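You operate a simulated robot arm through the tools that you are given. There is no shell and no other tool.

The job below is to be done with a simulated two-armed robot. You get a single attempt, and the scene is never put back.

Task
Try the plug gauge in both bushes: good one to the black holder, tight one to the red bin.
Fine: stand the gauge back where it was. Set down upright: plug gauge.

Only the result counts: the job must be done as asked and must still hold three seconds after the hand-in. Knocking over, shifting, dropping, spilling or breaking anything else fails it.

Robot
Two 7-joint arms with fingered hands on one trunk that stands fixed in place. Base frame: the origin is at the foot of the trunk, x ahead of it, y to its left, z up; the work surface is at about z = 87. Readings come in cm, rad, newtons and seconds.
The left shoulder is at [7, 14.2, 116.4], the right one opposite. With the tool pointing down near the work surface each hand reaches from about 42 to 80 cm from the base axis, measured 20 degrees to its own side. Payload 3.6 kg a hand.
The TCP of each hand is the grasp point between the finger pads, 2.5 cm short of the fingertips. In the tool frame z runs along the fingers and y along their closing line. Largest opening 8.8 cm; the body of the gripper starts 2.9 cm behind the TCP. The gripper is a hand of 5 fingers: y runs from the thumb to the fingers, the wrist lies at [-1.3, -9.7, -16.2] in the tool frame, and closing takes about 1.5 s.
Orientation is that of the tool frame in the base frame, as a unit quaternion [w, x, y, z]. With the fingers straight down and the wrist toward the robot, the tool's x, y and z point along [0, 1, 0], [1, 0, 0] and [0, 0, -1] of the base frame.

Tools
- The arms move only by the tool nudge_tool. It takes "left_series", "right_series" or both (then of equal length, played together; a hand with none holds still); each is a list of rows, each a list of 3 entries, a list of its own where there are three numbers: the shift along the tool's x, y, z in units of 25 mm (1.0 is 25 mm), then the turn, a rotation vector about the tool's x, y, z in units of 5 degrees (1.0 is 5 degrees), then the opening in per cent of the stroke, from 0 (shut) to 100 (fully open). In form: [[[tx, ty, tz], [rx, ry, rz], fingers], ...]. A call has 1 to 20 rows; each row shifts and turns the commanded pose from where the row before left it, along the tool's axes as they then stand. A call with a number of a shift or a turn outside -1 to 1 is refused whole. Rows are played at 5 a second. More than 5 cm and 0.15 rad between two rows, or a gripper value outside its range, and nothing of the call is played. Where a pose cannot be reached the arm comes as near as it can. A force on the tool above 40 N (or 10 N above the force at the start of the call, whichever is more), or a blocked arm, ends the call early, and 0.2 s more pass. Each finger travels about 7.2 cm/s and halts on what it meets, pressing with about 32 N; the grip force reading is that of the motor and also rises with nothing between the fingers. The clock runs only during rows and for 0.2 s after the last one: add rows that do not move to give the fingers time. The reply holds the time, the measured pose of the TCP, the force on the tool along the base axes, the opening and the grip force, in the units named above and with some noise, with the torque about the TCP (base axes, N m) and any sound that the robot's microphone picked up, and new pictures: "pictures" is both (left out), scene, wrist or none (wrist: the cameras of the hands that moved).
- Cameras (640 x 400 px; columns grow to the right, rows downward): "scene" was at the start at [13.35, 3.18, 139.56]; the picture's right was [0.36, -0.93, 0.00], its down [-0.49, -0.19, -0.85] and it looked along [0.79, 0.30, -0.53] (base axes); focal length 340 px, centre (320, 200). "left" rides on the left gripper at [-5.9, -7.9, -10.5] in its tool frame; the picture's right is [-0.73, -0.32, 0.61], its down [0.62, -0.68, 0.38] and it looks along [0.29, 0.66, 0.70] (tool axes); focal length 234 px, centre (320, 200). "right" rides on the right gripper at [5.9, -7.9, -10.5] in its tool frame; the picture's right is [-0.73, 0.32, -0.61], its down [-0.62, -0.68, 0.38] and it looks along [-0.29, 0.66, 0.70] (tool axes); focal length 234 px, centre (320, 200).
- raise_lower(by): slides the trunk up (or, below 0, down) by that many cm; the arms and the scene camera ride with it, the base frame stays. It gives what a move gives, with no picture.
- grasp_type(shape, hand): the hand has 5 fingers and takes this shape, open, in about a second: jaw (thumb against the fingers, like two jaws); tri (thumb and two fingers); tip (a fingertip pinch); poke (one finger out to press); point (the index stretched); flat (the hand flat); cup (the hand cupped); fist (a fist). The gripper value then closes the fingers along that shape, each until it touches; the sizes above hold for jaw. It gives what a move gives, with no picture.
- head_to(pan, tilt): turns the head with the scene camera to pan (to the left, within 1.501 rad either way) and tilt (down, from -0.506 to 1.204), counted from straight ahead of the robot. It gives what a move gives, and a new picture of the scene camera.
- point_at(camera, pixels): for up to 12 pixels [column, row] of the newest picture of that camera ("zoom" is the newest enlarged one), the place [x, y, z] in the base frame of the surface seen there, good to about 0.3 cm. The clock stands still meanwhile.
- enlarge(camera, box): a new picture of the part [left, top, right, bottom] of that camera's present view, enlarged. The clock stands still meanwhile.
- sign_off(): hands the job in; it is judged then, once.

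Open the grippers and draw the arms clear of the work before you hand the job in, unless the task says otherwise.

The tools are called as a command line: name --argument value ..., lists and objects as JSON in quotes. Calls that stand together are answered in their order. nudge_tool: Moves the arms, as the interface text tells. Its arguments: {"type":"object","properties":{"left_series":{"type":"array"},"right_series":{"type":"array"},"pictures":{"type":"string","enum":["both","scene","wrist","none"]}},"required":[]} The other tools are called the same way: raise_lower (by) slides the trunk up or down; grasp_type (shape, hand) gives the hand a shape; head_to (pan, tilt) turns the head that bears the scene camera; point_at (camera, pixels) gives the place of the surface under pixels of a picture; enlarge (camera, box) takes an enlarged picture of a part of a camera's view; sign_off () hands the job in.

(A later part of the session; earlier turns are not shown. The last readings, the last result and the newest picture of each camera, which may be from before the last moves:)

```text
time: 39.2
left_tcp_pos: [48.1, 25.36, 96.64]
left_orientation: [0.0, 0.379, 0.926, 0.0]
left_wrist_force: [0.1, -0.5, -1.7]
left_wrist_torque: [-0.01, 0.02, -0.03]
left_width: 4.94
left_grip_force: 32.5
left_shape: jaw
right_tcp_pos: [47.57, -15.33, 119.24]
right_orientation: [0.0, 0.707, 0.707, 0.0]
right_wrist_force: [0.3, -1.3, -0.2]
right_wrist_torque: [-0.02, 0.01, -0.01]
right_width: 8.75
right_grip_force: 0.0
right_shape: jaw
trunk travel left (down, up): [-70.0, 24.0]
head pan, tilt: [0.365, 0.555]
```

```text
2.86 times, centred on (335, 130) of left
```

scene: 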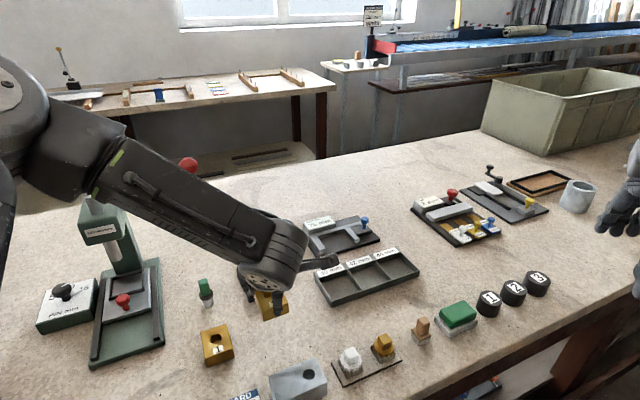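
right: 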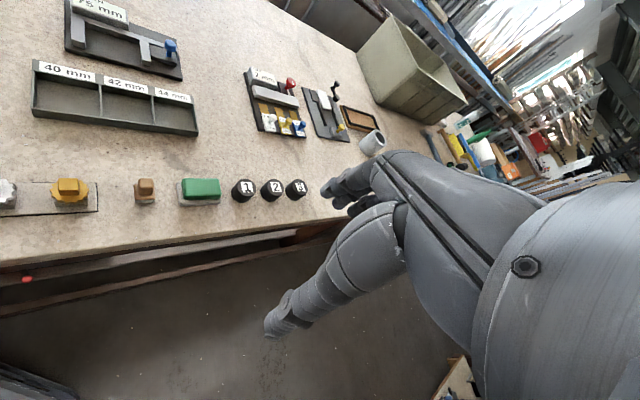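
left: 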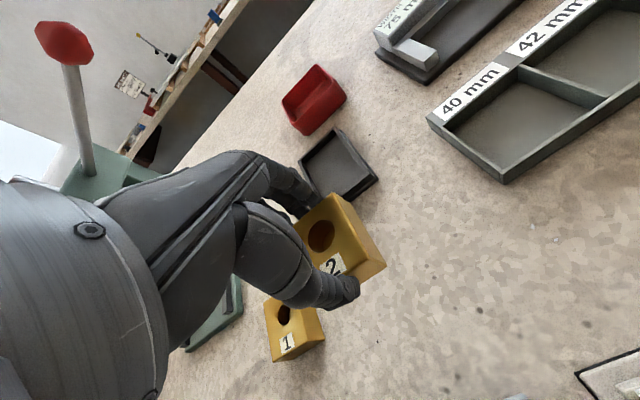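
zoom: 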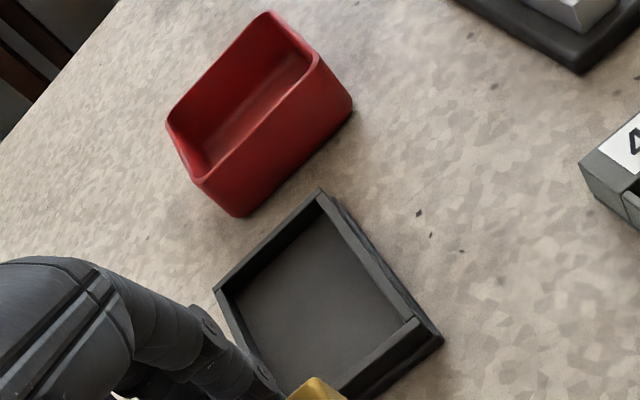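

Bush 2 is held level, and the tray is clearly seen in the left zoom. I take tray corner points to refine its centre and direction.

point_at --camera "zoom" --pixels '[[320, 192], [437, 342], [217, 288], [320, 207], [410, 320], [235, 292], [330, 280], [355, 380], [265, 370]]'

point_at --camera "scene" --pixels '[[268, 258], [262, 250], [250, 240], [236, 222]]'

```text
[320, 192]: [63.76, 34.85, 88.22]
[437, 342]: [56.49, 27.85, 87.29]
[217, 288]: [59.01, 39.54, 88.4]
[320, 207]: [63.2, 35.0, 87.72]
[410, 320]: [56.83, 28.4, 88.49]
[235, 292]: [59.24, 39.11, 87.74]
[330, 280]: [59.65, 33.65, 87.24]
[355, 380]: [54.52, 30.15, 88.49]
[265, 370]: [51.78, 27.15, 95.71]
```

```text
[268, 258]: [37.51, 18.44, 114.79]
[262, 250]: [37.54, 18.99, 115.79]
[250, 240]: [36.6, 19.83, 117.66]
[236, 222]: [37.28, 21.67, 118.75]
```

The tray's centre is (57.75, 33.7) with its sides at 44 to 45 degrees, matching the hand. I carry bush 2 over it and lower to just above the walls.

nudge_tool --left_series '[[[-0.05, 0.635, 0], [0, 0, 0], 45], [[-0.05, 0.635, 0], [0, 0, 0], 45], [[-0.05, 0.635, 0], [0, 0, 0], 45], [[-0.05, 0.635, 0], [0, 0, 0], 45], [[-0.05, 0.635, 0], [0, 0, 0], 45], [[-0.05, 0.635, 0], [0, 0, 0], 45], [[-0.05, 0.635, 0], [0, 0, 0], 45], [[-0.05, 0.635, 0], [0, 0, 0], 45], [[0, 0, 0.5], [0, 0, 0], 45], [[0, 0, 0.5], [0, 0, 0], 45], [[0, 0, 0], [0, 0, 0], 45]]' --pictures "both"

enlarge --camera "scene" --box '[220, 230, 310, 320]'

enlarge --camera "left" --box '[260, 160, 420, 320]'

```text
time: 41.6
left_tcp_pos: [57.82, 33.8, 94.16]
left_orientation: [0.0, 0.379, 0.926, 0.0]
left_wrist_force: [0.0, 0.0, -1.5]
left_wrist_torque: [-0.03, -0.01, -0.01]
left_width: 4.95
left_grip_force: 32.4
left_shape: jaw
right_tcp_pos: [47.6, -15.32, 119.22]
right_orientation: [0.0, 0.708, 0.707, 0.0]
right_wrist_force: [0.1, 0.2, -0.3]
right_wrist_torque: [-0.01, 0.02, 0.0]
right_width: 8.78
right_grip_force: 0.0
right_shape: jaw
trunk travel left (down, up): [-70.0, 24.0]
head pan, tilt: [0.365, 0.555]
```

scene: 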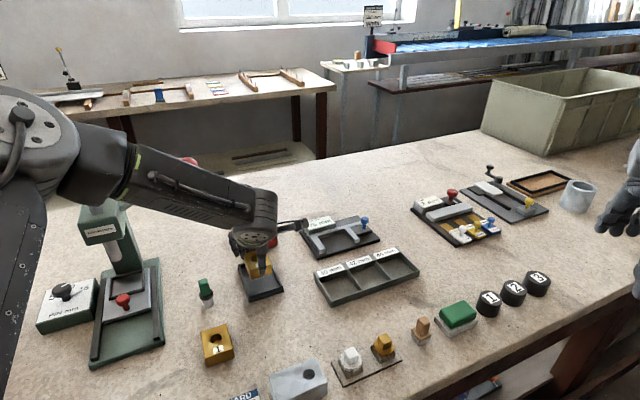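
left: 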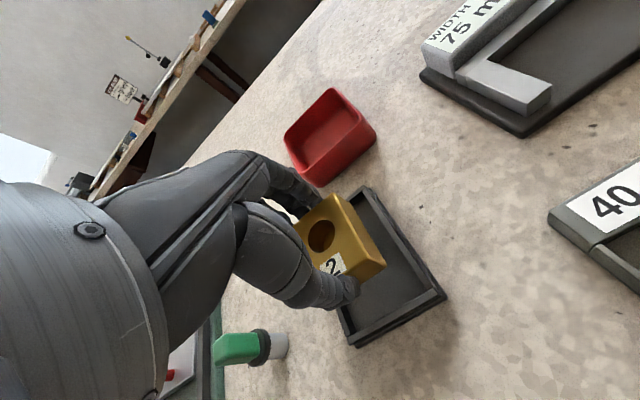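

```text
4.44 times, centred on (265, 275) of scene
```

zoom: 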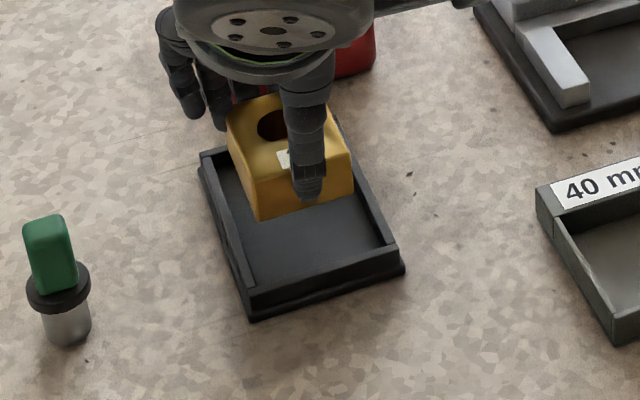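

```text
2.50 times, centred on (340, 240) of left
```

zoom: 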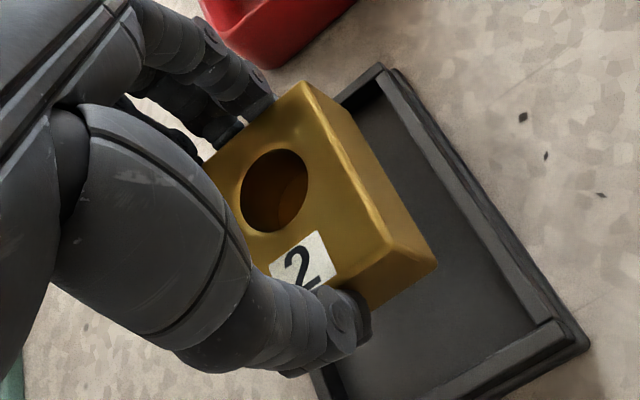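

Bush 2 hangs above the tray, but looks nearer its left wall in the scene zoom. I enlarge to measure the margins before lowering.

enlarge --camera "scene" --box '[235, 250, 291, 306]'

point_at --camera "zoom" --pixels '[[205, 310], [210, 330], [480, 225], [465, 245], [230, 355], [500, 265], [130, 65], [115, 70], [235, 190], [405, 145], [225, 300], [455, 230]]'

```text
7.14 times, centred on (263, 278) of scene
```

zoom: 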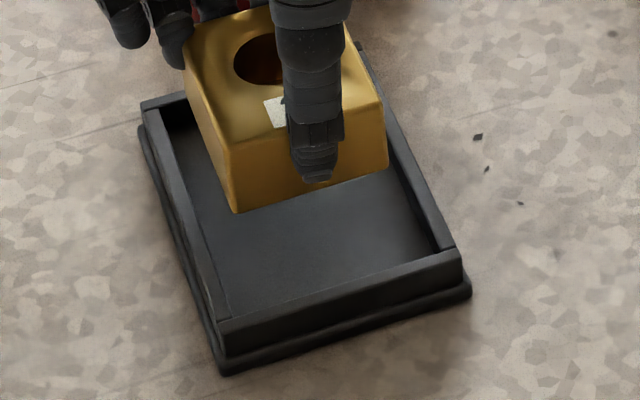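

```text
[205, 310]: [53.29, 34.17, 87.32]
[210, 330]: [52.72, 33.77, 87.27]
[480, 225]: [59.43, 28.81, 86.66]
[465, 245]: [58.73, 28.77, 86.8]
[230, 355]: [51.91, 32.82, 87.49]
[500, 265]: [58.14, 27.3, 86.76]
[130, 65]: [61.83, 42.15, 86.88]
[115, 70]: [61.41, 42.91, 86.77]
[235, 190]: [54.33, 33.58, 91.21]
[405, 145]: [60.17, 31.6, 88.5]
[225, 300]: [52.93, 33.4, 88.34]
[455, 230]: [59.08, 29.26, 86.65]
```

The margins inside the tray look even, about 0.7 to 0.9 cm on each side after lowering. I lower the bush until it touches the tray floor.

nudge_tool --left_series '[[[0, 0, 0.3], [0, 0, 0], 45], [[0, 0, 0.3], [0, 0, 0], 45], [[0, 0, 0.25], [0, 0, 0], 45], [[0, 0, 0.15], [0, 0, 0], 45], [[0, 0, 0.1], [0, 0, 0], 45], [[0, 0, 0.06], [0, 0, 0], 45], [[0, 0, 0], [0, 0, 0], 45]]' --pictures "both"

enlarge --camera "scene" --box '[235, 250, 291, 306]'

```text
time: 43.2
left_tcp_pos: [57.78, 33.79, 91.19]
left_orientation: [0.0, 0.379, 0.926, 0.0]
left_wrist_force: [1.1, 0.9, 1.2]
left_wrist_torque: [0.03, -0.03, -0.02]
left_width: 4.95
left_grip_force: 32.2
left_shape: jaw
right_tcp_pos: [47.46, -15.39, 119.17]
right_orientation: [-0.001, 0.708, 0.707, 0.001]
right_wrist_force: [-0.3, -0.2, 1.5]
right_wrist_torque: [0.01, -0.03, -0.02]
right_width: 8.76
right_grip_force: 0.0
right_shape: jaw
trunk travel left (down, up): [-70.0, 24.0]
head pan, tilt: [0.365, 0.555]
```

scene: 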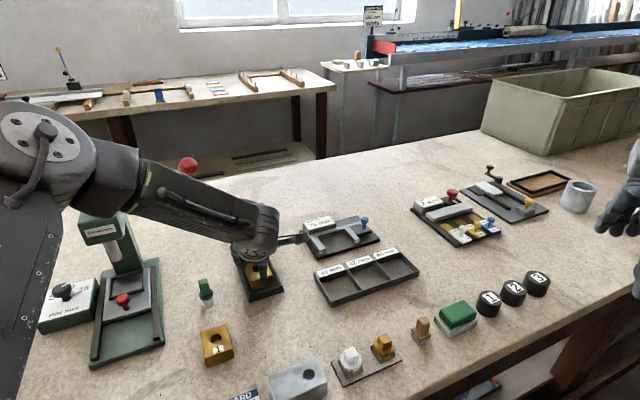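
left: 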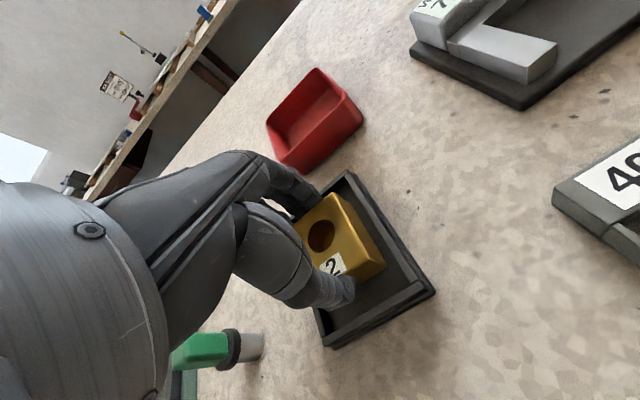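

```text
7.14 times, centred on (263, 278) of scene
```

zoom: 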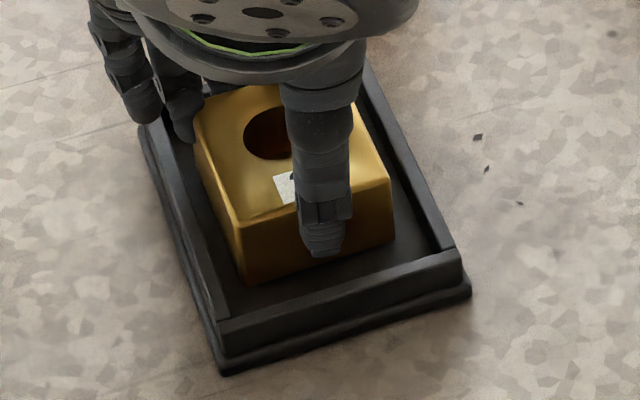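

The force rose from -1.5 to +1.2 N, so bush 2 rests on the tray floor. I open slightly to 70 per cent to release it without touching the walls.

nudge_tool --left_series '[[[0, 0, 0], [0, 0, 0], 54], [[0, 0, 0], [0, 0, 0], 58], [[0, 0, 0], [0, 0, 0], 62], [[0, 0, 0], [0, 0, 0], 66], [[0, 0, 0], [0, 0, 0], 70], [[0, 0, 0], [0, 0, 0], 70]]' --pictures "wrist"

enlarge --camera "scene" --box '[235, 250, 291, 306]'

```text
time: 44.6
left_tcp_pos: [57.82, 33.79, 91.22]
left_orientation: [0.0, 0.379, 0.925, 0.001]
left_wrist_force: [-0.7, 0.1, -0.1]
left_wrist_torque: [0.0, -0.02, 0.02]
left_width: 6.11
left_grip_force: 0.1
left_shape: jaw
right_tcp_pos: [47.52, -15.34, 119.27]
right_orientation: [-0.001, 0.706, 0.708, 0.001]
right_wrist_force: [0.0, 0.0, -0.2]
right_wrist_torque: [0.04, 0.0, 0.0]
right_width: 8.76
right_grip_force: 0.1
right_shape: jaw
trunk travel left (down, up): [-70.0, 24.0]
head pan, tilt: [0.365, 0.555]
```

left: 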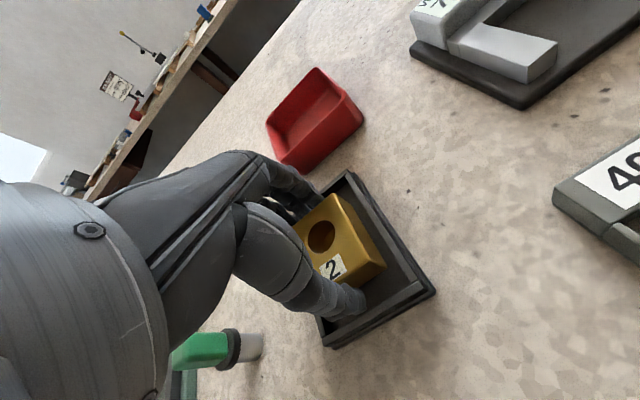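

```text
7.14 times, centred on (263, 278) of scene
```

zoom: 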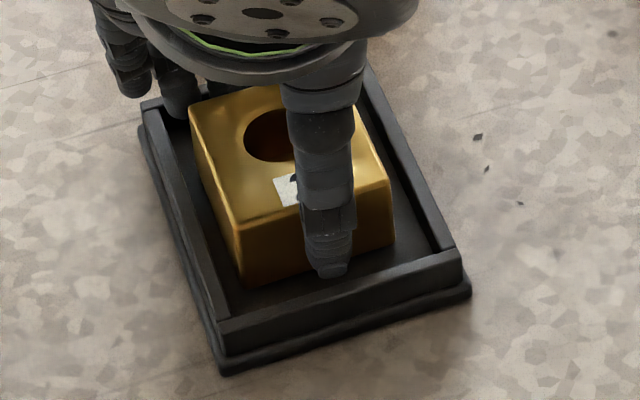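

Bush 2 rests free in the tray, which has not shifted. I rise straight up with the same opening, then open fully.

nudge_tool --left_series '[[[0, 0, -0.2], [0, 0, 0], 70], [[0, 0, -0.4], [0, 0, 0], 70], [[0, 0, -0.6], [0, 0, 0], 70], [[0, 0, -0.7], [0, 0, 0], 80], [[0, 0, -0.7], [0, 0, 0], 100], [[0, 0, -0.6], [0, 0, 0], 100], [[0, 0, 0], [0, 0, 0], 100]]' --pictures "both"

enlarge --camera "scene" --box '[225, 210, 305, 310]'

```text
time: 46.2
left_tcp_pos: [57.71, 33.88, 99.31]
left_orientation: [0.0, 0.379, 0.925, 0.0]
left_wrist_force: [0.0, -1.3, -0.5]
left_wrist_torque: [0.03, -0.01, -0.01]
left_width: 8.75
left_grip_force: 0.0
left_shape: jaw
right_tcp_pos: [47.53, -15.36, 119.19]
right_orientation: [-0.001, 0.707, 0.707, 0.0]
right_wrist_force: [0.8, 0.2, 0.1]
right_wrist_torque: [0.02, -0.01, 0.0]
right_width: 8.74
right_grip_force: 0.0
right_shape: jaw
trunk travel left (down, up): [-70.0, 24.0]
head pan, tilt: [0.365, 0.555]
```

scene: 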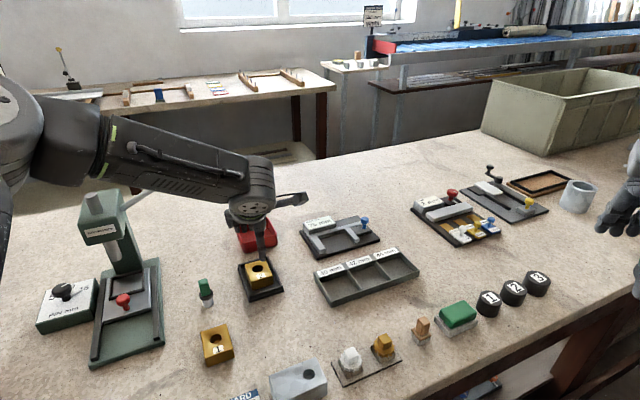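
left: 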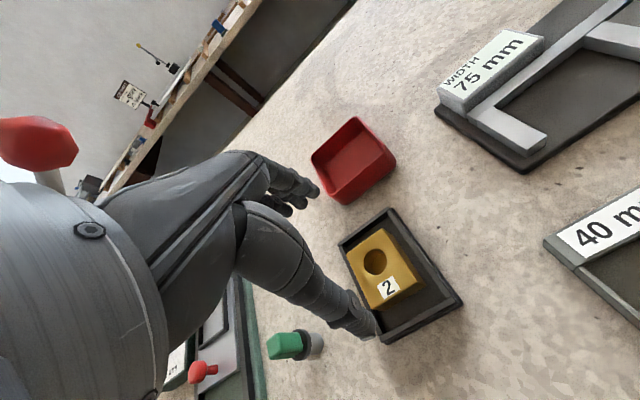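

```text
4.00 times, centred on (265, 260) of scene
```

zoom: 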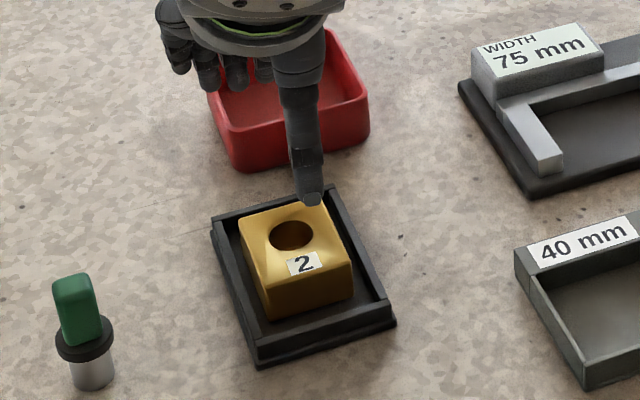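

Bush 2 sits upright in the black holder and the gauge still stands. I take points on the red bin's rim and floor from the left view before fetching bush 1.

enlarge --camera "left" --box '[300, 105, 410, 215]'

point_at --camera "left" --pixels '[[352, 120], [397, 157], [347, 202], [314, 157], [356, 125], [390, 158], [345, 193], [355, 155], [340, 175], [365, 140]]'

```text
3.64 times, centred on (355, 160) of left
```

zoom: 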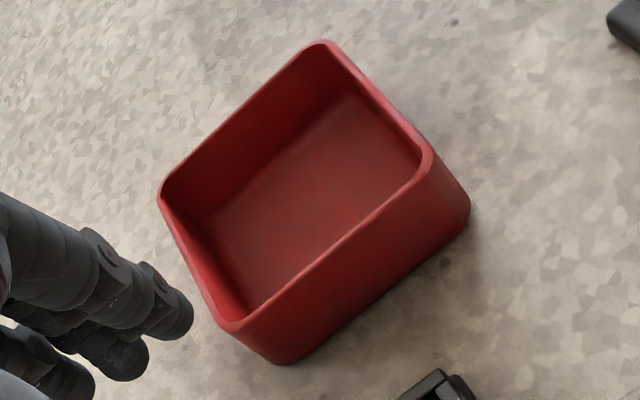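

```text
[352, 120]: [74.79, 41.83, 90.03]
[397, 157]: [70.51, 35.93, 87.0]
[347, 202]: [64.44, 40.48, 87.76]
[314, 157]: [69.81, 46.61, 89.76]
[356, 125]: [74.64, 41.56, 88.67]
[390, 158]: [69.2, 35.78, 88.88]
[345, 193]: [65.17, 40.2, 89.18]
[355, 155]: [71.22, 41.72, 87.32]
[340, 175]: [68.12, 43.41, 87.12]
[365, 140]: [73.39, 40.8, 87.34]
```

point_at --camera "zoom" --pixels '[[322, 44], [428, 152], [232, 325], [164, 195], [245, 115], [375, 95], [333, 245], [195, 258], [300, 180], [235, 290]]'

```text
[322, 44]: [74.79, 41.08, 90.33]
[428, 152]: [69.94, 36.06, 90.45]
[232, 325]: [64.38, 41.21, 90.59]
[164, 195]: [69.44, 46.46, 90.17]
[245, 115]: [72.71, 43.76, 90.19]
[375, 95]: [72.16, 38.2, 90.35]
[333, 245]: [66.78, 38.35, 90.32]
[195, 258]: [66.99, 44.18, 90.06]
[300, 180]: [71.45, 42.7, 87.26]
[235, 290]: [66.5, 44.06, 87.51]
```

The bin's rim is at z 90.35 and its centre at (69.65, 41.15). Before reaching there later I check where the forearm runs relative to the lever ball at (57.1, 45.6, 112.2).

point_at --camera "scene" --pixels '[[250, 205], [220, 170], [180, 155], [140, 145], [110, 140], [70, 150], [30, 120], [220, 198], [160, 190], [130, 200]]'

point_at --camera "left" --pixels '[[35, 145], [55, 182], [70, 130]]'

```text
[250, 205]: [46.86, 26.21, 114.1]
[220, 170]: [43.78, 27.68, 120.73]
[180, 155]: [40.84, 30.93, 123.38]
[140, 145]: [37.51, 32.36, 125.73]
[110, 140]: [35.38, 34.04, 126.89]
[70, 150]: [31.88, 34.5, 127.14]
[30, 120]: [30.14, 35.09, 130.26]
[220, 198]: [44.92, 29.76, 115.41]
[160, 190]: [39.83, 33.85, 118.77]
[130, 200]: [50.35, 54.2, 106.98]
```

```text
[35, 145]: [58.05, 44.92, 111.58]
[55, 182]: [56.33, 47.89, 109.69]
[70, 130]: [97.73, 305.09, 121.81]
```

The forearm passes well to the right of the lever, with about 3 cm to spare expected at the bin. I now move the open hand back over bush 1 at (40.9, 32.5).

nudge_tool --left_series '[[[0.55, -0.638, 0], [0, 0, 0], 100], [[0.55, -0.638, 0], [0, 0, 0], 100], [[0.55, -0.638, 0], [0, 0, 0], 100], [[0.55, -0.638, 0], [0, 0, 0], 100], [[0.55, -0.638, 0], [0, 0, 0], 100], [[0.55, -0.638, 0], [0, 0, 0], 100], [[0.55, -0.638, 0], [0, 0, 0], 100], [[0.55, -0.638, 0], [0, 0, 0], 100], [[0, 0, 0], [0, 0, 0], 100]]' --pictures "both"

enlarge --camera "left" --box '[320, 200, 440, 320]'

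point_at --camera "zoom" --pixels '[[320, 100], [230, 190], [300, 330], [420, 260], [310, 210]]'

```text
time: 48.2
left_tcp_pos: [40.99, 32.46, 99.36]
left_orientation: [-0.001, 0.378, 0.926, -0.001]
left_wrist_force: [0.0, 0.4, 0.2]
left_wrist_torque: [0.02, 0.0, -0.02]
left_width: 8.81
left_grip_force: 0.0
left_shape: jaw
right_tcp_pos: [47.66, -15.35, 119.27]
right_orientation: [0.0, 0.708, 0.707, 0.001]
right_wrist_force: [0.7, -0.5, -1.0]
right_wrist_torque: [0.02, 0.0, 0.0]
right_width: 8.75
right_grip_force: 0.1
right_shape: jaw
trunk travel left (down, up): [-70.0, 24.0]
head pan, tilt: [0.365, 0.555]
```

scene: 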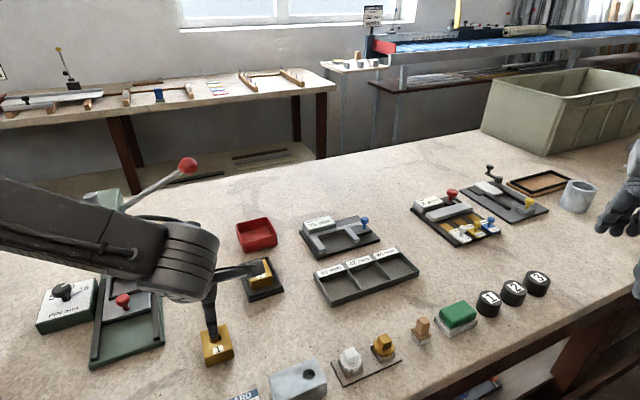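
left: 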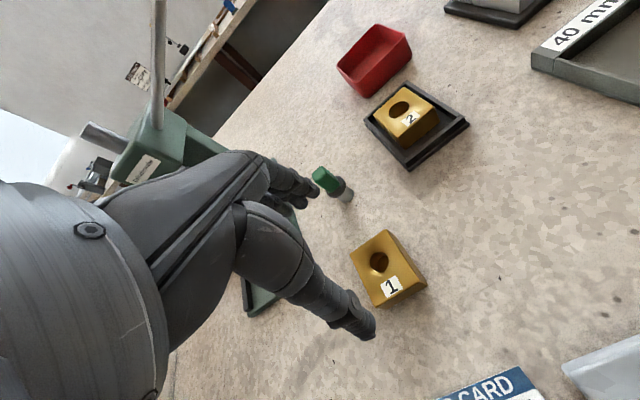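

```text
3.33 times, centred on (380, 260) of left
```

zoom: 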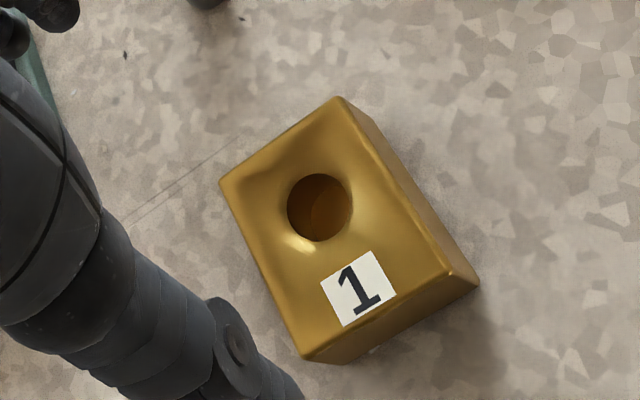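

```text
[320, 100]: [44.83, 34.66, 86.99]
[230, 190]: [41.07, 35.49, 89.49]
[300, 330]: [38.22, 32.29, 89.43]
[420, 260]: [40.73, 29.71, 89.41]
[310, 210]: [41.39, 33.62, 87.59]
```

Bush 1 is aligned with the hand, centred at about (0, +0.2) cm in the tool frame, and the gauge stands about 10.9 cm ahead along the closing line. I narrow the opening to 88 per cent and descend to z 90.9.

nudge_tool --left_series '[[[0, 0.07, 0], [0, 0, 0], 88], [[0, 0, 0.6], [0, 0, 0], 88], [[0, 0, 0.6], [0, 0, 0], 88], [[0, 0, 0.6], [0, 0, 0], 88], [[0, 0, 0.5], [0, 0, 0], 88], [[0, 0, 0], [0, 0, 0], 88]]' --pictures "both"

enlarge --camera "left" --box '[260, 160, 420, 280]'

enlarge --camera "scene" --box '[170, 270, 260, 370]'

```text
time: 49.6
left_tcp_pos: [41.08, 32.5, 93.6]
left_orientation: [-0.001, 0.378, 0.926, 0.0]
left_wrist_force: [-0.6, -0.8, -0.5]
left_wrist_torque: [0.03, 0.0, 0.0]
left_width: 7.76
left_grip_force: 0.0
left_shape: jaw
right_tcp_pos: [47.61, -15.36, 119.37]
right_orientation: [0.0, 0.707, 0.707, 0.0]
right_wrist_force: [0.3, -1.2, -0.1]
right_wrist_torque: [0.01, -0.05, 0.01]
right_width: 8.75
right_grip_force: 0.1
right_shape: jaw
trunk travel left (down, up): [-70.0, 24.0]
head pan, tilt: [0.365, 0.555]
```

scene: 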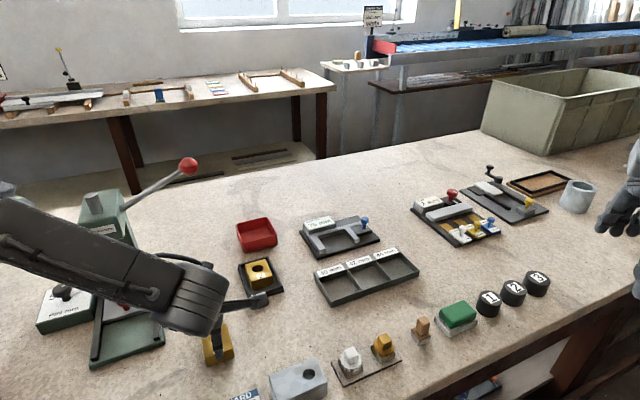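
left: 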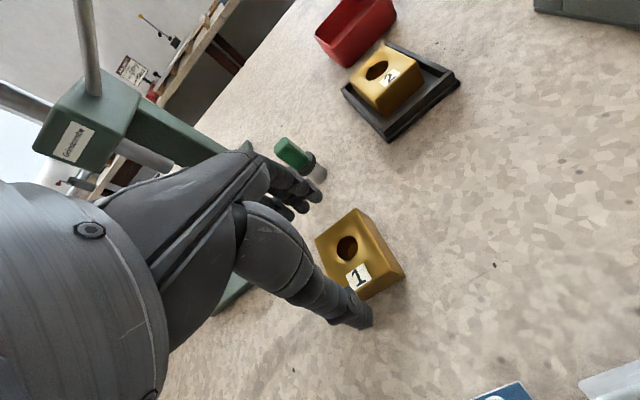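

```text
3.33 times, centred on (340, 220) of left
```

zoom: 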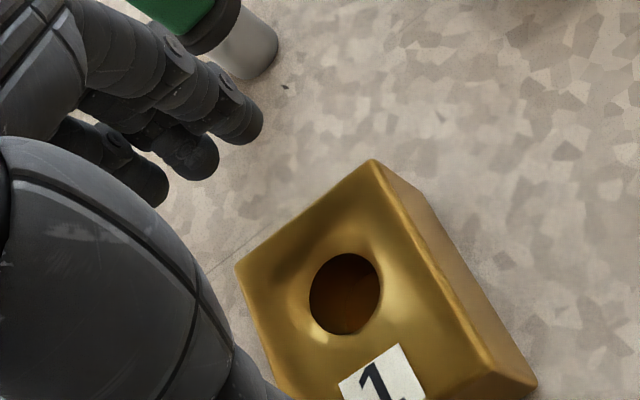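

```text
4.00 times, centred on (215, 320) of scene
```

zoom: 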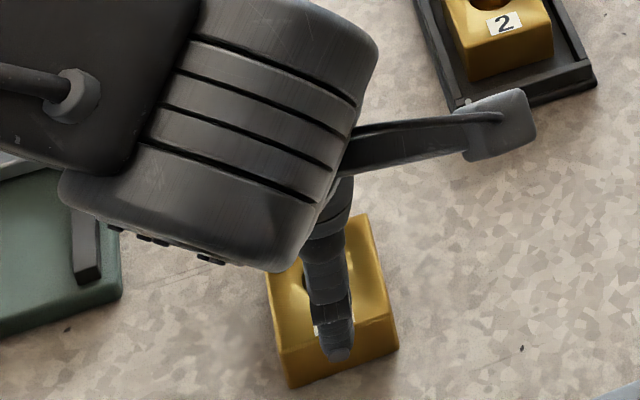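

The bush lies between thumb and fingers, and the gauge appears just beyond the knuckles at (290,152). I check the real distance between fingers and gauge before going lower.

point_at --camera "left" --pixels '[[260, 170], [270, 165], [285, 178], [300, 190], [315, 195], [285, 150], [300, 160], [250, 160], [230, 160]]'

```text
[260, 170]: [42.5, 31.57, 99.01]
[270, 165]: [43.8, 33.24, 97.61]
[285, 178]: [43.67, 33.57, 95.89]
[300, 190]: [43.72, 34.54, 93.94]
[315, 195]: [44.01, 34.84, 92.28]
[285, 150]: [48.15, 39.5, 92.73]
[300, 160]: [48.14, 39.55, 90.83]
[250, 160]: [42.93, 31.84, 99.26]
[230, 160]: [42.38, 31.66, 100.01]
```

The fingers are about 6 cm from the gauge, so there is ample room. I descend the last 2.7 cm.

nudge_tool --left_series '[[[0, 0, 0.4], [0, 0, 0], 88], [[0, 0, 0.4], [0, 0, 0], 88], [[0, 0, 0.28], [0, 0, 0], 88], [[0, 0, 0], [0, 0, 0], 88]]' --pictures "both"

enlarge --camera "left" --box '[260, 160, 420, 280]'

enlarge --camera "scene" --box '[170, 290, 260, 370]'

```text
time: 50.6
left_tcp_pos: [41.15, 32.46, 90.93]
left_orientation: [0.0, 0.379, 0.926, -0.001]
left_wrist_force: [0.6, 0.5, 0.8]
left_wrist_torque: [0.0, 0.01, 0.01]
left_width: 7.78
left_grip_force: 0.0
left_shape: jaw
right_tcp_pos: [47.57, -15.33, 119.21]
right_orientation: [0.0, 0.707, 0.707, 0.0]
right_wrist_force: [0.6, 0.0, 0.6]
right_wrist_torque: [0.02, 0.0, -0.01]
right_width: 8.75
right_grip_force: 0.1
right_shape: jaw
trunk travel left (down, up): [-70.0, 24.0]
head pan, tilt: [0.365, 0.555]
```

scene: 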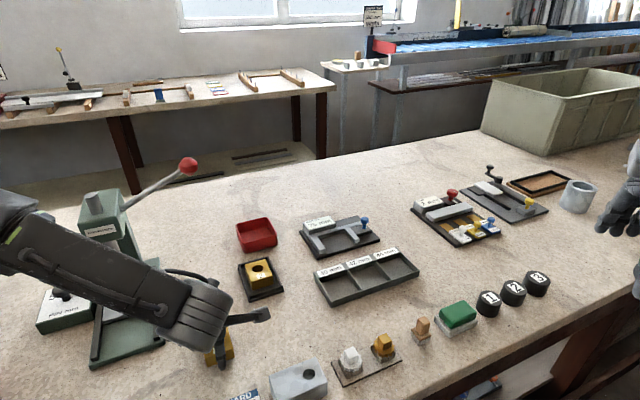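
left: 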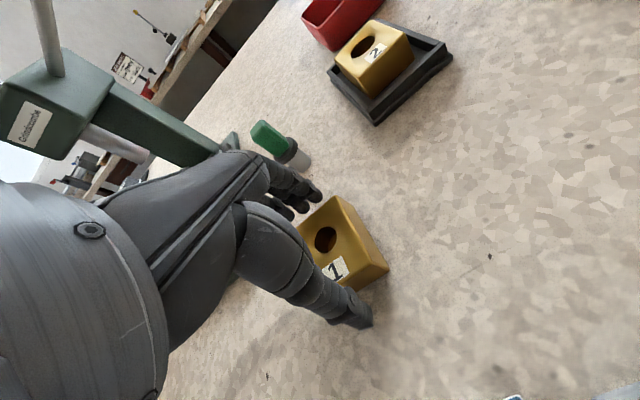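

```text
3.33 times, centred on (340, 220) of left
```

zoom: 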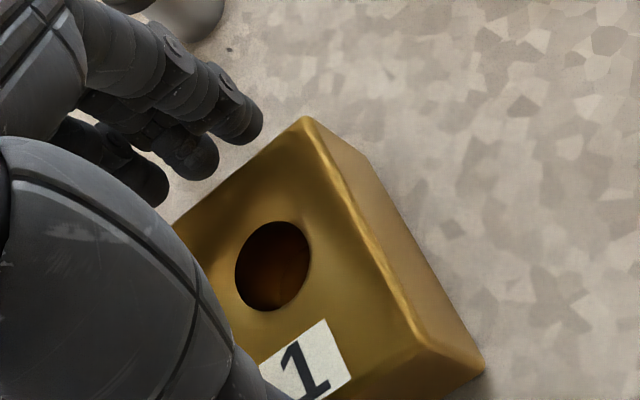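

```text
5.00 times, centred on (215, 330) of scene
```

zoom: 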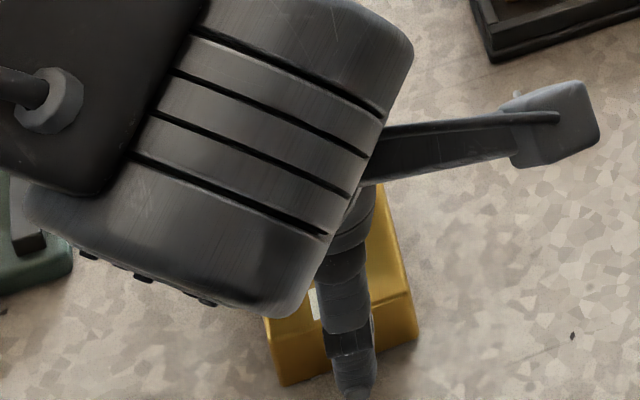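

The hand straddles bush 1 with the thumb in front of its near face. I close to 45 per cent to grip it.

nudge_tool --left_series '[[[0, 0, 0], [0, 0, 0], 72], [[0, 0, 0], [0, 0, 0], 60], [[0, 0, 0], [0, 0, 0], 52], [[0, 0, 0], [0, 0, 0], 45], [[0, 0, 0], [0, 0, 0], 45], [[0, 0, 0], [0, 0, 0], 45], [[0, 0, 0], [0, 0, 0], 45]]' --pictures "wrist"

```text
time: 52.2
left_tcp_pos: [41.15, 32.39, 90.84]
left_orientation: [0.0, 0.379, 0.926, -0.001]
left_wrist_force: [-0.1, -1.0, -0.3]
left_wrist_torque: [0.0, -0.02, 0.0]
left_width: 4.95
left_grip_force: 32.0
left_shape: jaw
right_tcp_pos: [47.53, -15.43, 119.25]
right_orientation: [0.001, 0.707, 0.707, 0.0]
right_wrist_force: [0.3, 0.0, -0.1]
right_wrist_torque: [0.05, -0.01, 0.0]
right_width: 8.77
right_grip_force: 0.0
right_shape: jaw
trunk travel left (down, up): [-70.0, 24.0]
head pan, tilt: [0.365, 0.555]
```

left: 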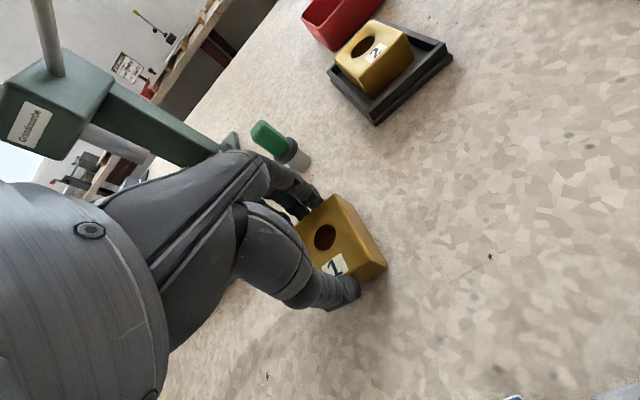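

Bush 1 is gripped at 4.95 cm with 32 N. I lift it about 8 cm so it clears everything nearby.

nudge_tool --left_series '[[[0, 0, -0.2], [0, 0, 0], 45], [[0, 0, -0.4], [0, 0, 0], 45], [[0, 0, -0.6], [0, 0, 0], 45], [[0, 0, -0.7], [0, 0, 0], 45], [[0, 0, -0.7], [0, 0, 0], 45], [[0, 0, -0.7], [0, 0, 0], 45], [[0, 0, 0], [0, 0, 0], 45]]' --pictures "both"

```text
time: 53.8
left_tcp_pos: [41.08, 32.55, 99.03]
left_orientation: [0.0, 0.378, 0.926, -0.001]
left_wrist_force: [0.1, -0.5, -1.8]
left_wrist_torque: [0.01, 0.01, 0.01]
left_width: 4.92
left_grip_force: 31.8
left_shape: jaw
right_tcp_pos: [47.6, -15.43, 119.29]
right_orientation: [0.0, 0.707, 0.707, -0.001]
right_wrist_force: [-1.0, -0.1, 0.3]
right_wrist_torque: [-0.01, -0.02, -0.01]
right_width: 8.76
right_grip_force: 0.1
right_shape: jaw
trunk travel left (down, up): [-70.0, 24.0]
head pan, tilt: [0.365, 0.555]
```

scene: 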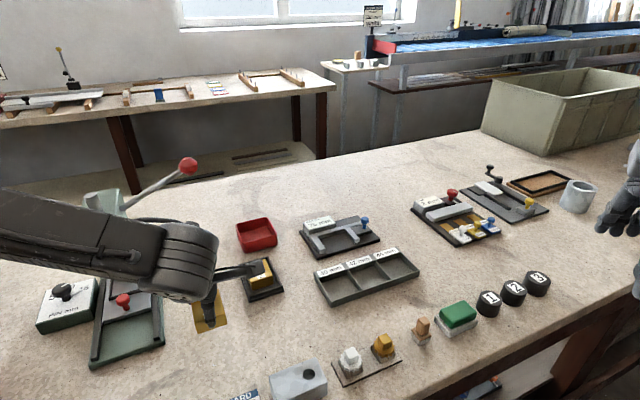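
left: 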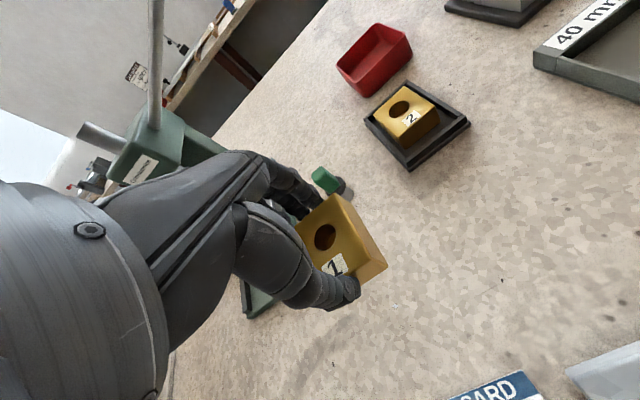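

Bush 1 is lifted and level, its bottom at about z 95. I carry it to a waypoint above the tray, clear of the gauge and lever.

nudge_tool --left_series '[[[-0.545, 0.63, 0], [0, 0, 0], 45], [[-0.545, 0.63, 0], [0, 0, 0], 45], [[-0.545, 0.63, 0], [0, 0, 0], 45], [[-0.545, 0.63, 0], [0, 0, 0], 45], [[-0.545, 0.63, 0], [0, 0, 0], 45], [[-0.545, 0.63, 0], [0, 0, 0], 45], [[-0.545, 0.63, 0], [0, 0, 0], 45], [[-0.545, 0.63, 0], [0, 0, 0], 45], [[0, 0, 0], [0, 0, 0], 45]]' --pictures "both"

point_at --camera "scene" --pixels '[[188, 165], [250, 200], [230, 170], [200, 160], [170, 150], [140, 140], [235, 205], [200, 195]]'

```text
time: 55.8
left_tcp_pos: [57.76, 34.04, 99.15]
left_orientation: [0.001, 0.378, 0.926, 0.0]
left_wrist_force: [0.0, -0.2, -2.5]
left_wrist_torque: [0.02, -0.01, -0.05]
left_width: 4.94
left_grip_force: 31.9
left_shape: jaw
right_tcp_pos: [47.55, -15.26, 119.26]
right_orientation: [0.0, 0.707, 0.707, -0.001]
right_wrist_force: [-0.3, 0.1, -0.4]
right_wrist_torque: [0.02, 0.01, 0.01]
right_width: 8.78
right_grip_force: 0.1
right_shape: jaw
trunk travel left (down, up): [-70.0, 24.0]
head pan, tilt: [0.365, 0.555]
```

scene: 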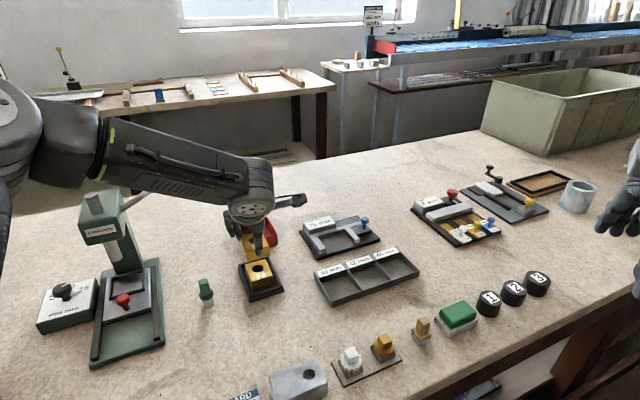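
left: 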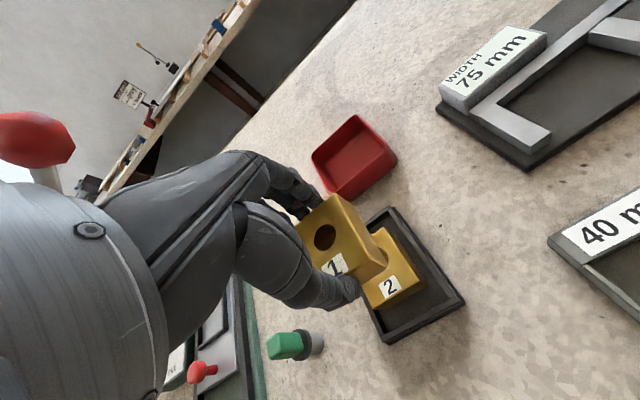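

```text
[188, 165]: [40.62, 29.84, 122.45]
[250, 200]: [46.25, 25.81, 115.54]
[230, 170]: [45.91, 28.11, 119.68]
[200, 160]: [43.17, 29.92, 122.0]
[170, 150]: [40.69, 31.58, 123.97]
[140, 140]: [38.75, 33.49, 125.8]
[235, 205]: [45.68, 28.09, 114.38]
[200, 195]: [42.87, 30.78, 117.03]
```

The hand is above the tray with the lever ball to its left at (30,138) in the left view. I go half way to the bin and check the clearance.

nudge_tool --left_series '[[[-0.172, 0.676, 0], [0, 0, 0], 45], [[-0.172, 0.676, 0], [0, 0, 0], 45], [[-0.172, 0.676, 0], [0, 0, 0], 45], [[-0.172, 0.676, 0], [0, 0, 0], 45], [[0, 0, 0], [0, 0, 0], 45]]' --pictures "both"

point_at --camera "left" --pixels '[[30, 100], [60, 200], [120, 190], [20, 200], [170, 180], [200, 165], [30, 260]]'

```text
time: 57.0
left_tcp_pos: [63.52, 37.46, 99.03]
left_orientation: [0.0, 0.379, 0.926, 0.0]
left_wrist_force: [0.2, -0.9, -2.2]
left_wrist_torque: [-0.01, 0.01, 0.0]
left_width: 4.93
left_grip_force: 32.1
left_shape: jaw
right_tcp_pos: [47.49, -15.27, 119.33]
right_orientation: [-0.001, 0.707, 0.707, 0.0]
right_wrist_force: [-0.5, 0.3, -0.4]
right_wrist_torque: [0.02, -0.02, 0.0]
right_width: 8.73
right_grip_force: 0.0
right_shape: jaw
trunk travel left (down, up): [-70.0, 24.0]
head pan, tilt: [0.365, 0.555]
```

scene: 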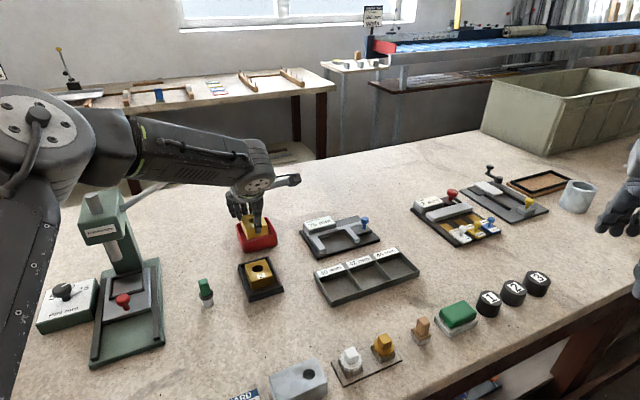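
left: 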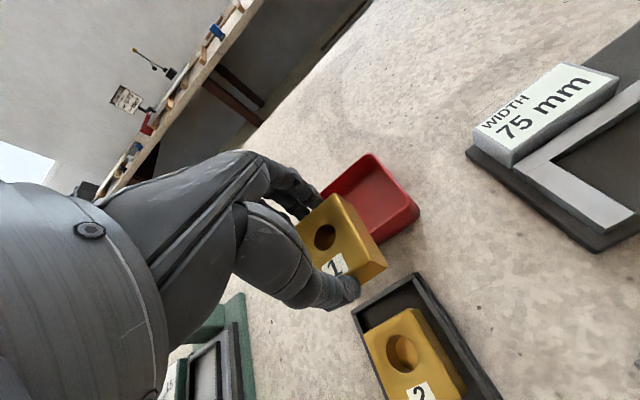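

```text
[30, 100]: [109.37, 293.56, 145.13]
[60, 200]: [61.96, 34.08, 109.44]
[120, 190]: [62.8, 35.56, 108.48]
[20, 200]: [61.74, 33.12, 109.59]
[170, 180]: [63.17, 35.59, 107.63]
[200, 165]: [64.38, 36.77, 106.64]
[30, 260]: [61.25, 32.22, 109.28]
```

The ball is now hidden behind the wrist in the left view, so I measure the forearm's surface in the scene view against the lever.

point_at --camera "scene" --pixels '[[255, 165], [240, 190], [200, 150], [200, 180], [160, 130], [160, 175], [140, 140], [140, 175], [150, 190], [120, 205], [60, 130], [100, 130]]'

enlarge --camera "scene" --box '[70, 100, 310, 270]'

```text
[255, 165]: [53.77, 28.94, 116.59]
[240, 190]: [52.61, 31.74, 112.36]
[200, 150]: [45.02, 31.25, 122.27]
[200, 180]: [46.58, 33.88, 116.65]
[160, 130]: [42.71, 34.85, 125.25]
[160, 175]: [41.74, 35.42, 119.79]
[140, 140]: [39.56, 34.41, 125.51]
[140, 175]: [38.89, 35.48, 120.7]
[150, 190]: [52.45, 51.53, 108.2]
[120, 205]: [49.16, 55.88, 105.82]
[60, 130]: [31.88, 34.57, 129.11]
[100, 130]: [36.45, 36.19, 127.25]
```

```text
2.35 times, centred on (190, 185) of scene
```

zoom: 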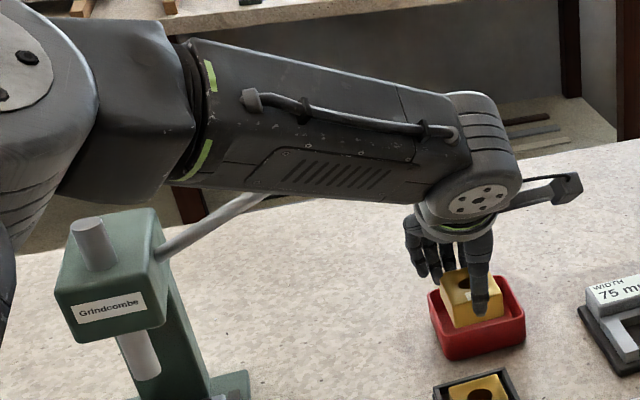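

The forearm is about 7 cm thick and should pass about 3 cm to the right of the ball at (58, 46.2, 111.7). I continue to above the bin's centre at the same height and check again.

nudge_tool --left_series '[[[-0.2, 0.64, 0], [0, 0, 0], 45], [[-0.2, 0.64, 0], [0, 0, 0], 45], [[-0.2, 0.64, 0], [0, 0, 0], 45], [[-0.2, 0.64, 0], [0, 0, 0], 45], [[0, 0, 0], [0, 0, 0], 45]]' --pictures "both"

enlarge --camera "scene" --box '[70, 100, 310, 270]'

point_at --camera "zoom" --pixels '[[480, 130], [440, 110], [440, 180], [400, 100], [400, 190], [350, 100], [350, 180], [300, 90], [300, 180], [250, 90], [250, 180], [190, 230]]'

```text
time: 58.2
left_tcp_pos: [67.86, 40.78, 99.61]
left_orientation: [0.001, 0.379, 0.926, 0.0]
left_wrist_force: [0.4, -0.5, -2.3]
left_wrist_torque: [0.01, -0.05, 0.01]
left_width: 4.93
left_grip_force: 31.6
left_shape: jaw
left hand out of reach, approached as far as the arm can: row 3, 4
right_tcp_pos: [47.67, -15.32, 119.26]
right_orientation: [0.0, 0.707, 0.707, 0.0]
right_wrist_force: [0.4, -0.7, 0.2]
right_wrist_torque: [-0.06, 0.02, 0.03]
right_width: 8.76
right_grip_force: 0.1
right_shape: jaw
trunk travel left (down, up): [-70.0, 24.0]
head pan, tilt: [0.365, 0.555]
```

scene: 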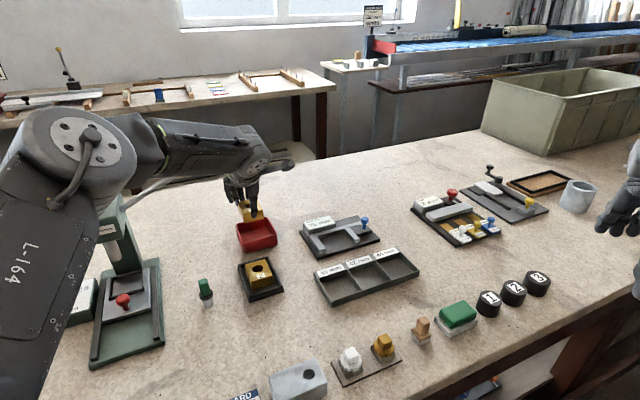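
left: 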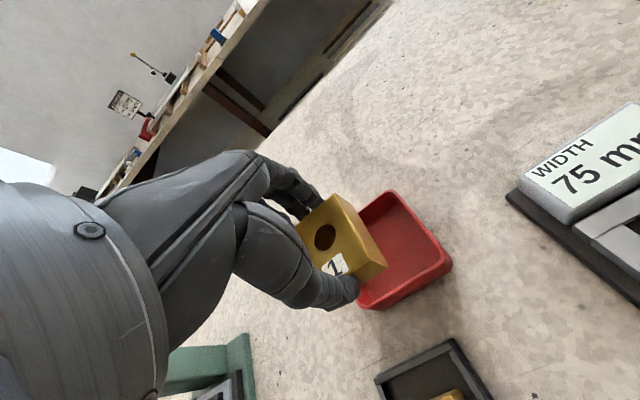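

```text
2.35 times, centred on (190, 185) of scene
```

zoom: 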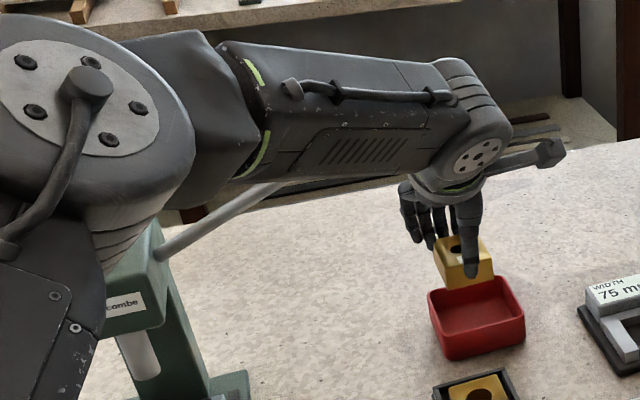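

```text
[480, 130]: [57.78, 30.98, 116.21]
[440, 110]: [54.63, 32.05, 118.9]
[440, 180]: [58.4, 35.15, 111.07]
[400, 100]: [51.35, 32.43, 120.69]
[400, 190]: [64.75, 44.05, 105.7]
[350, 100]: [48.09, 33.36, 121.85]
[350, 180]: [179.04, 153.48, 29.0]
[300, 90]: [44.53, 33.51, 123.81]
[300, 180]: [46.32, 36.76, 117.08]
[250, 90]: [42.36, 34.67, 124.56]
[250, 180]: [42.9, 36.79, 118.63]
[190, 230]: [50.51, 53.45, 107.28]
```

The arm reported out of reach for the last two rows at this yaw; it stopped at (67.9, 40.8). I step back, turn the hand 18 degrees toward its natural direction, and then approach again.

nudge_tool --left_series '[[[0.2, -0.64, 0], [0, 0, 0], 45], [[0.2, -0.64, 0], [0, 0, 0], 45], [[0, 0, 0], [0, 0, 0.9], 45], [[0, 0, 0], [0, 0, 0.9], 45], [[0, 0, 0], [0, 0, 0.9], 45], [[0, 0, 0], [0, 0, 0.9], 45], [[0, 0, 0], [0, 0, 0], 45]]' --pictures "both"

enlarge --camera "scene" --box '[70, 100, 310, 270]'

```text
time: 59.8
left_tcp_pos: [64.74, 39.28, 99.66]
left_orientation: [0.0, 0.519, 0.855, 0.0]
left_wrist_force: [0.1, 0.2, -2.3]
left_wrist_torque: [-0.02, -0.03, 0.01]
left_width: 4.96
left_grip_force: 32.4
left_shape: jaw
right_tcp_pos: [47.59, -15.4, 119.31]
right_orientation: [-0.001, 0.707, 0.708, 0.0]
right_wrist_force: [-1.4, -0.3, -0.7]
right_wrist_torque: [-0.01, 0.0, 0.03]
right_width: 8.76
right_grip_force: 0.1
right_shape: jaw
trunk travel left (down, up): [-70.0, 24.0]
head pan, tilt: [0.365, 0.555]
```

scene: 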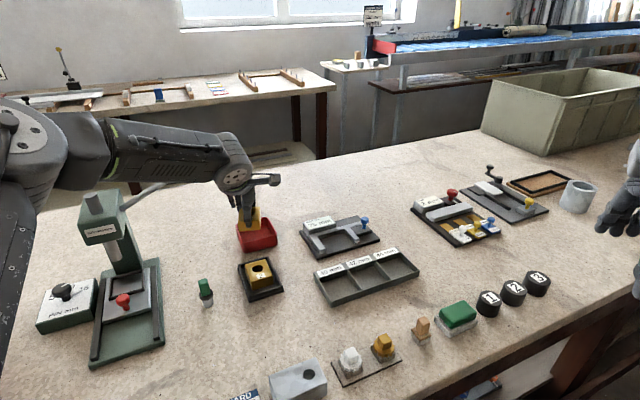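
left: 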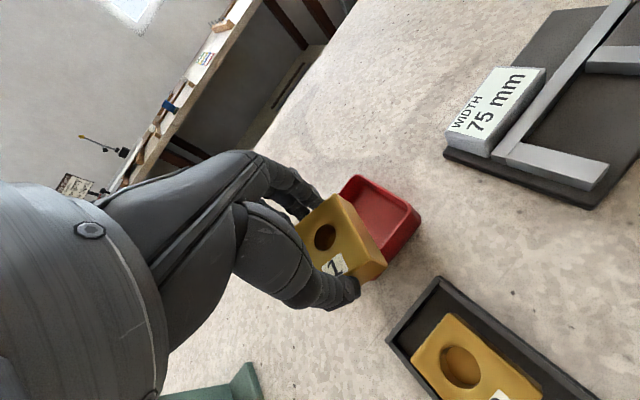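

```text
2.35 times, centred on (190, 185) of scene
```

zoom: 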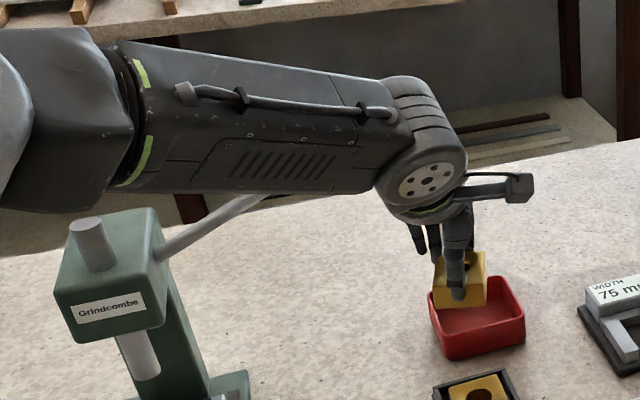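

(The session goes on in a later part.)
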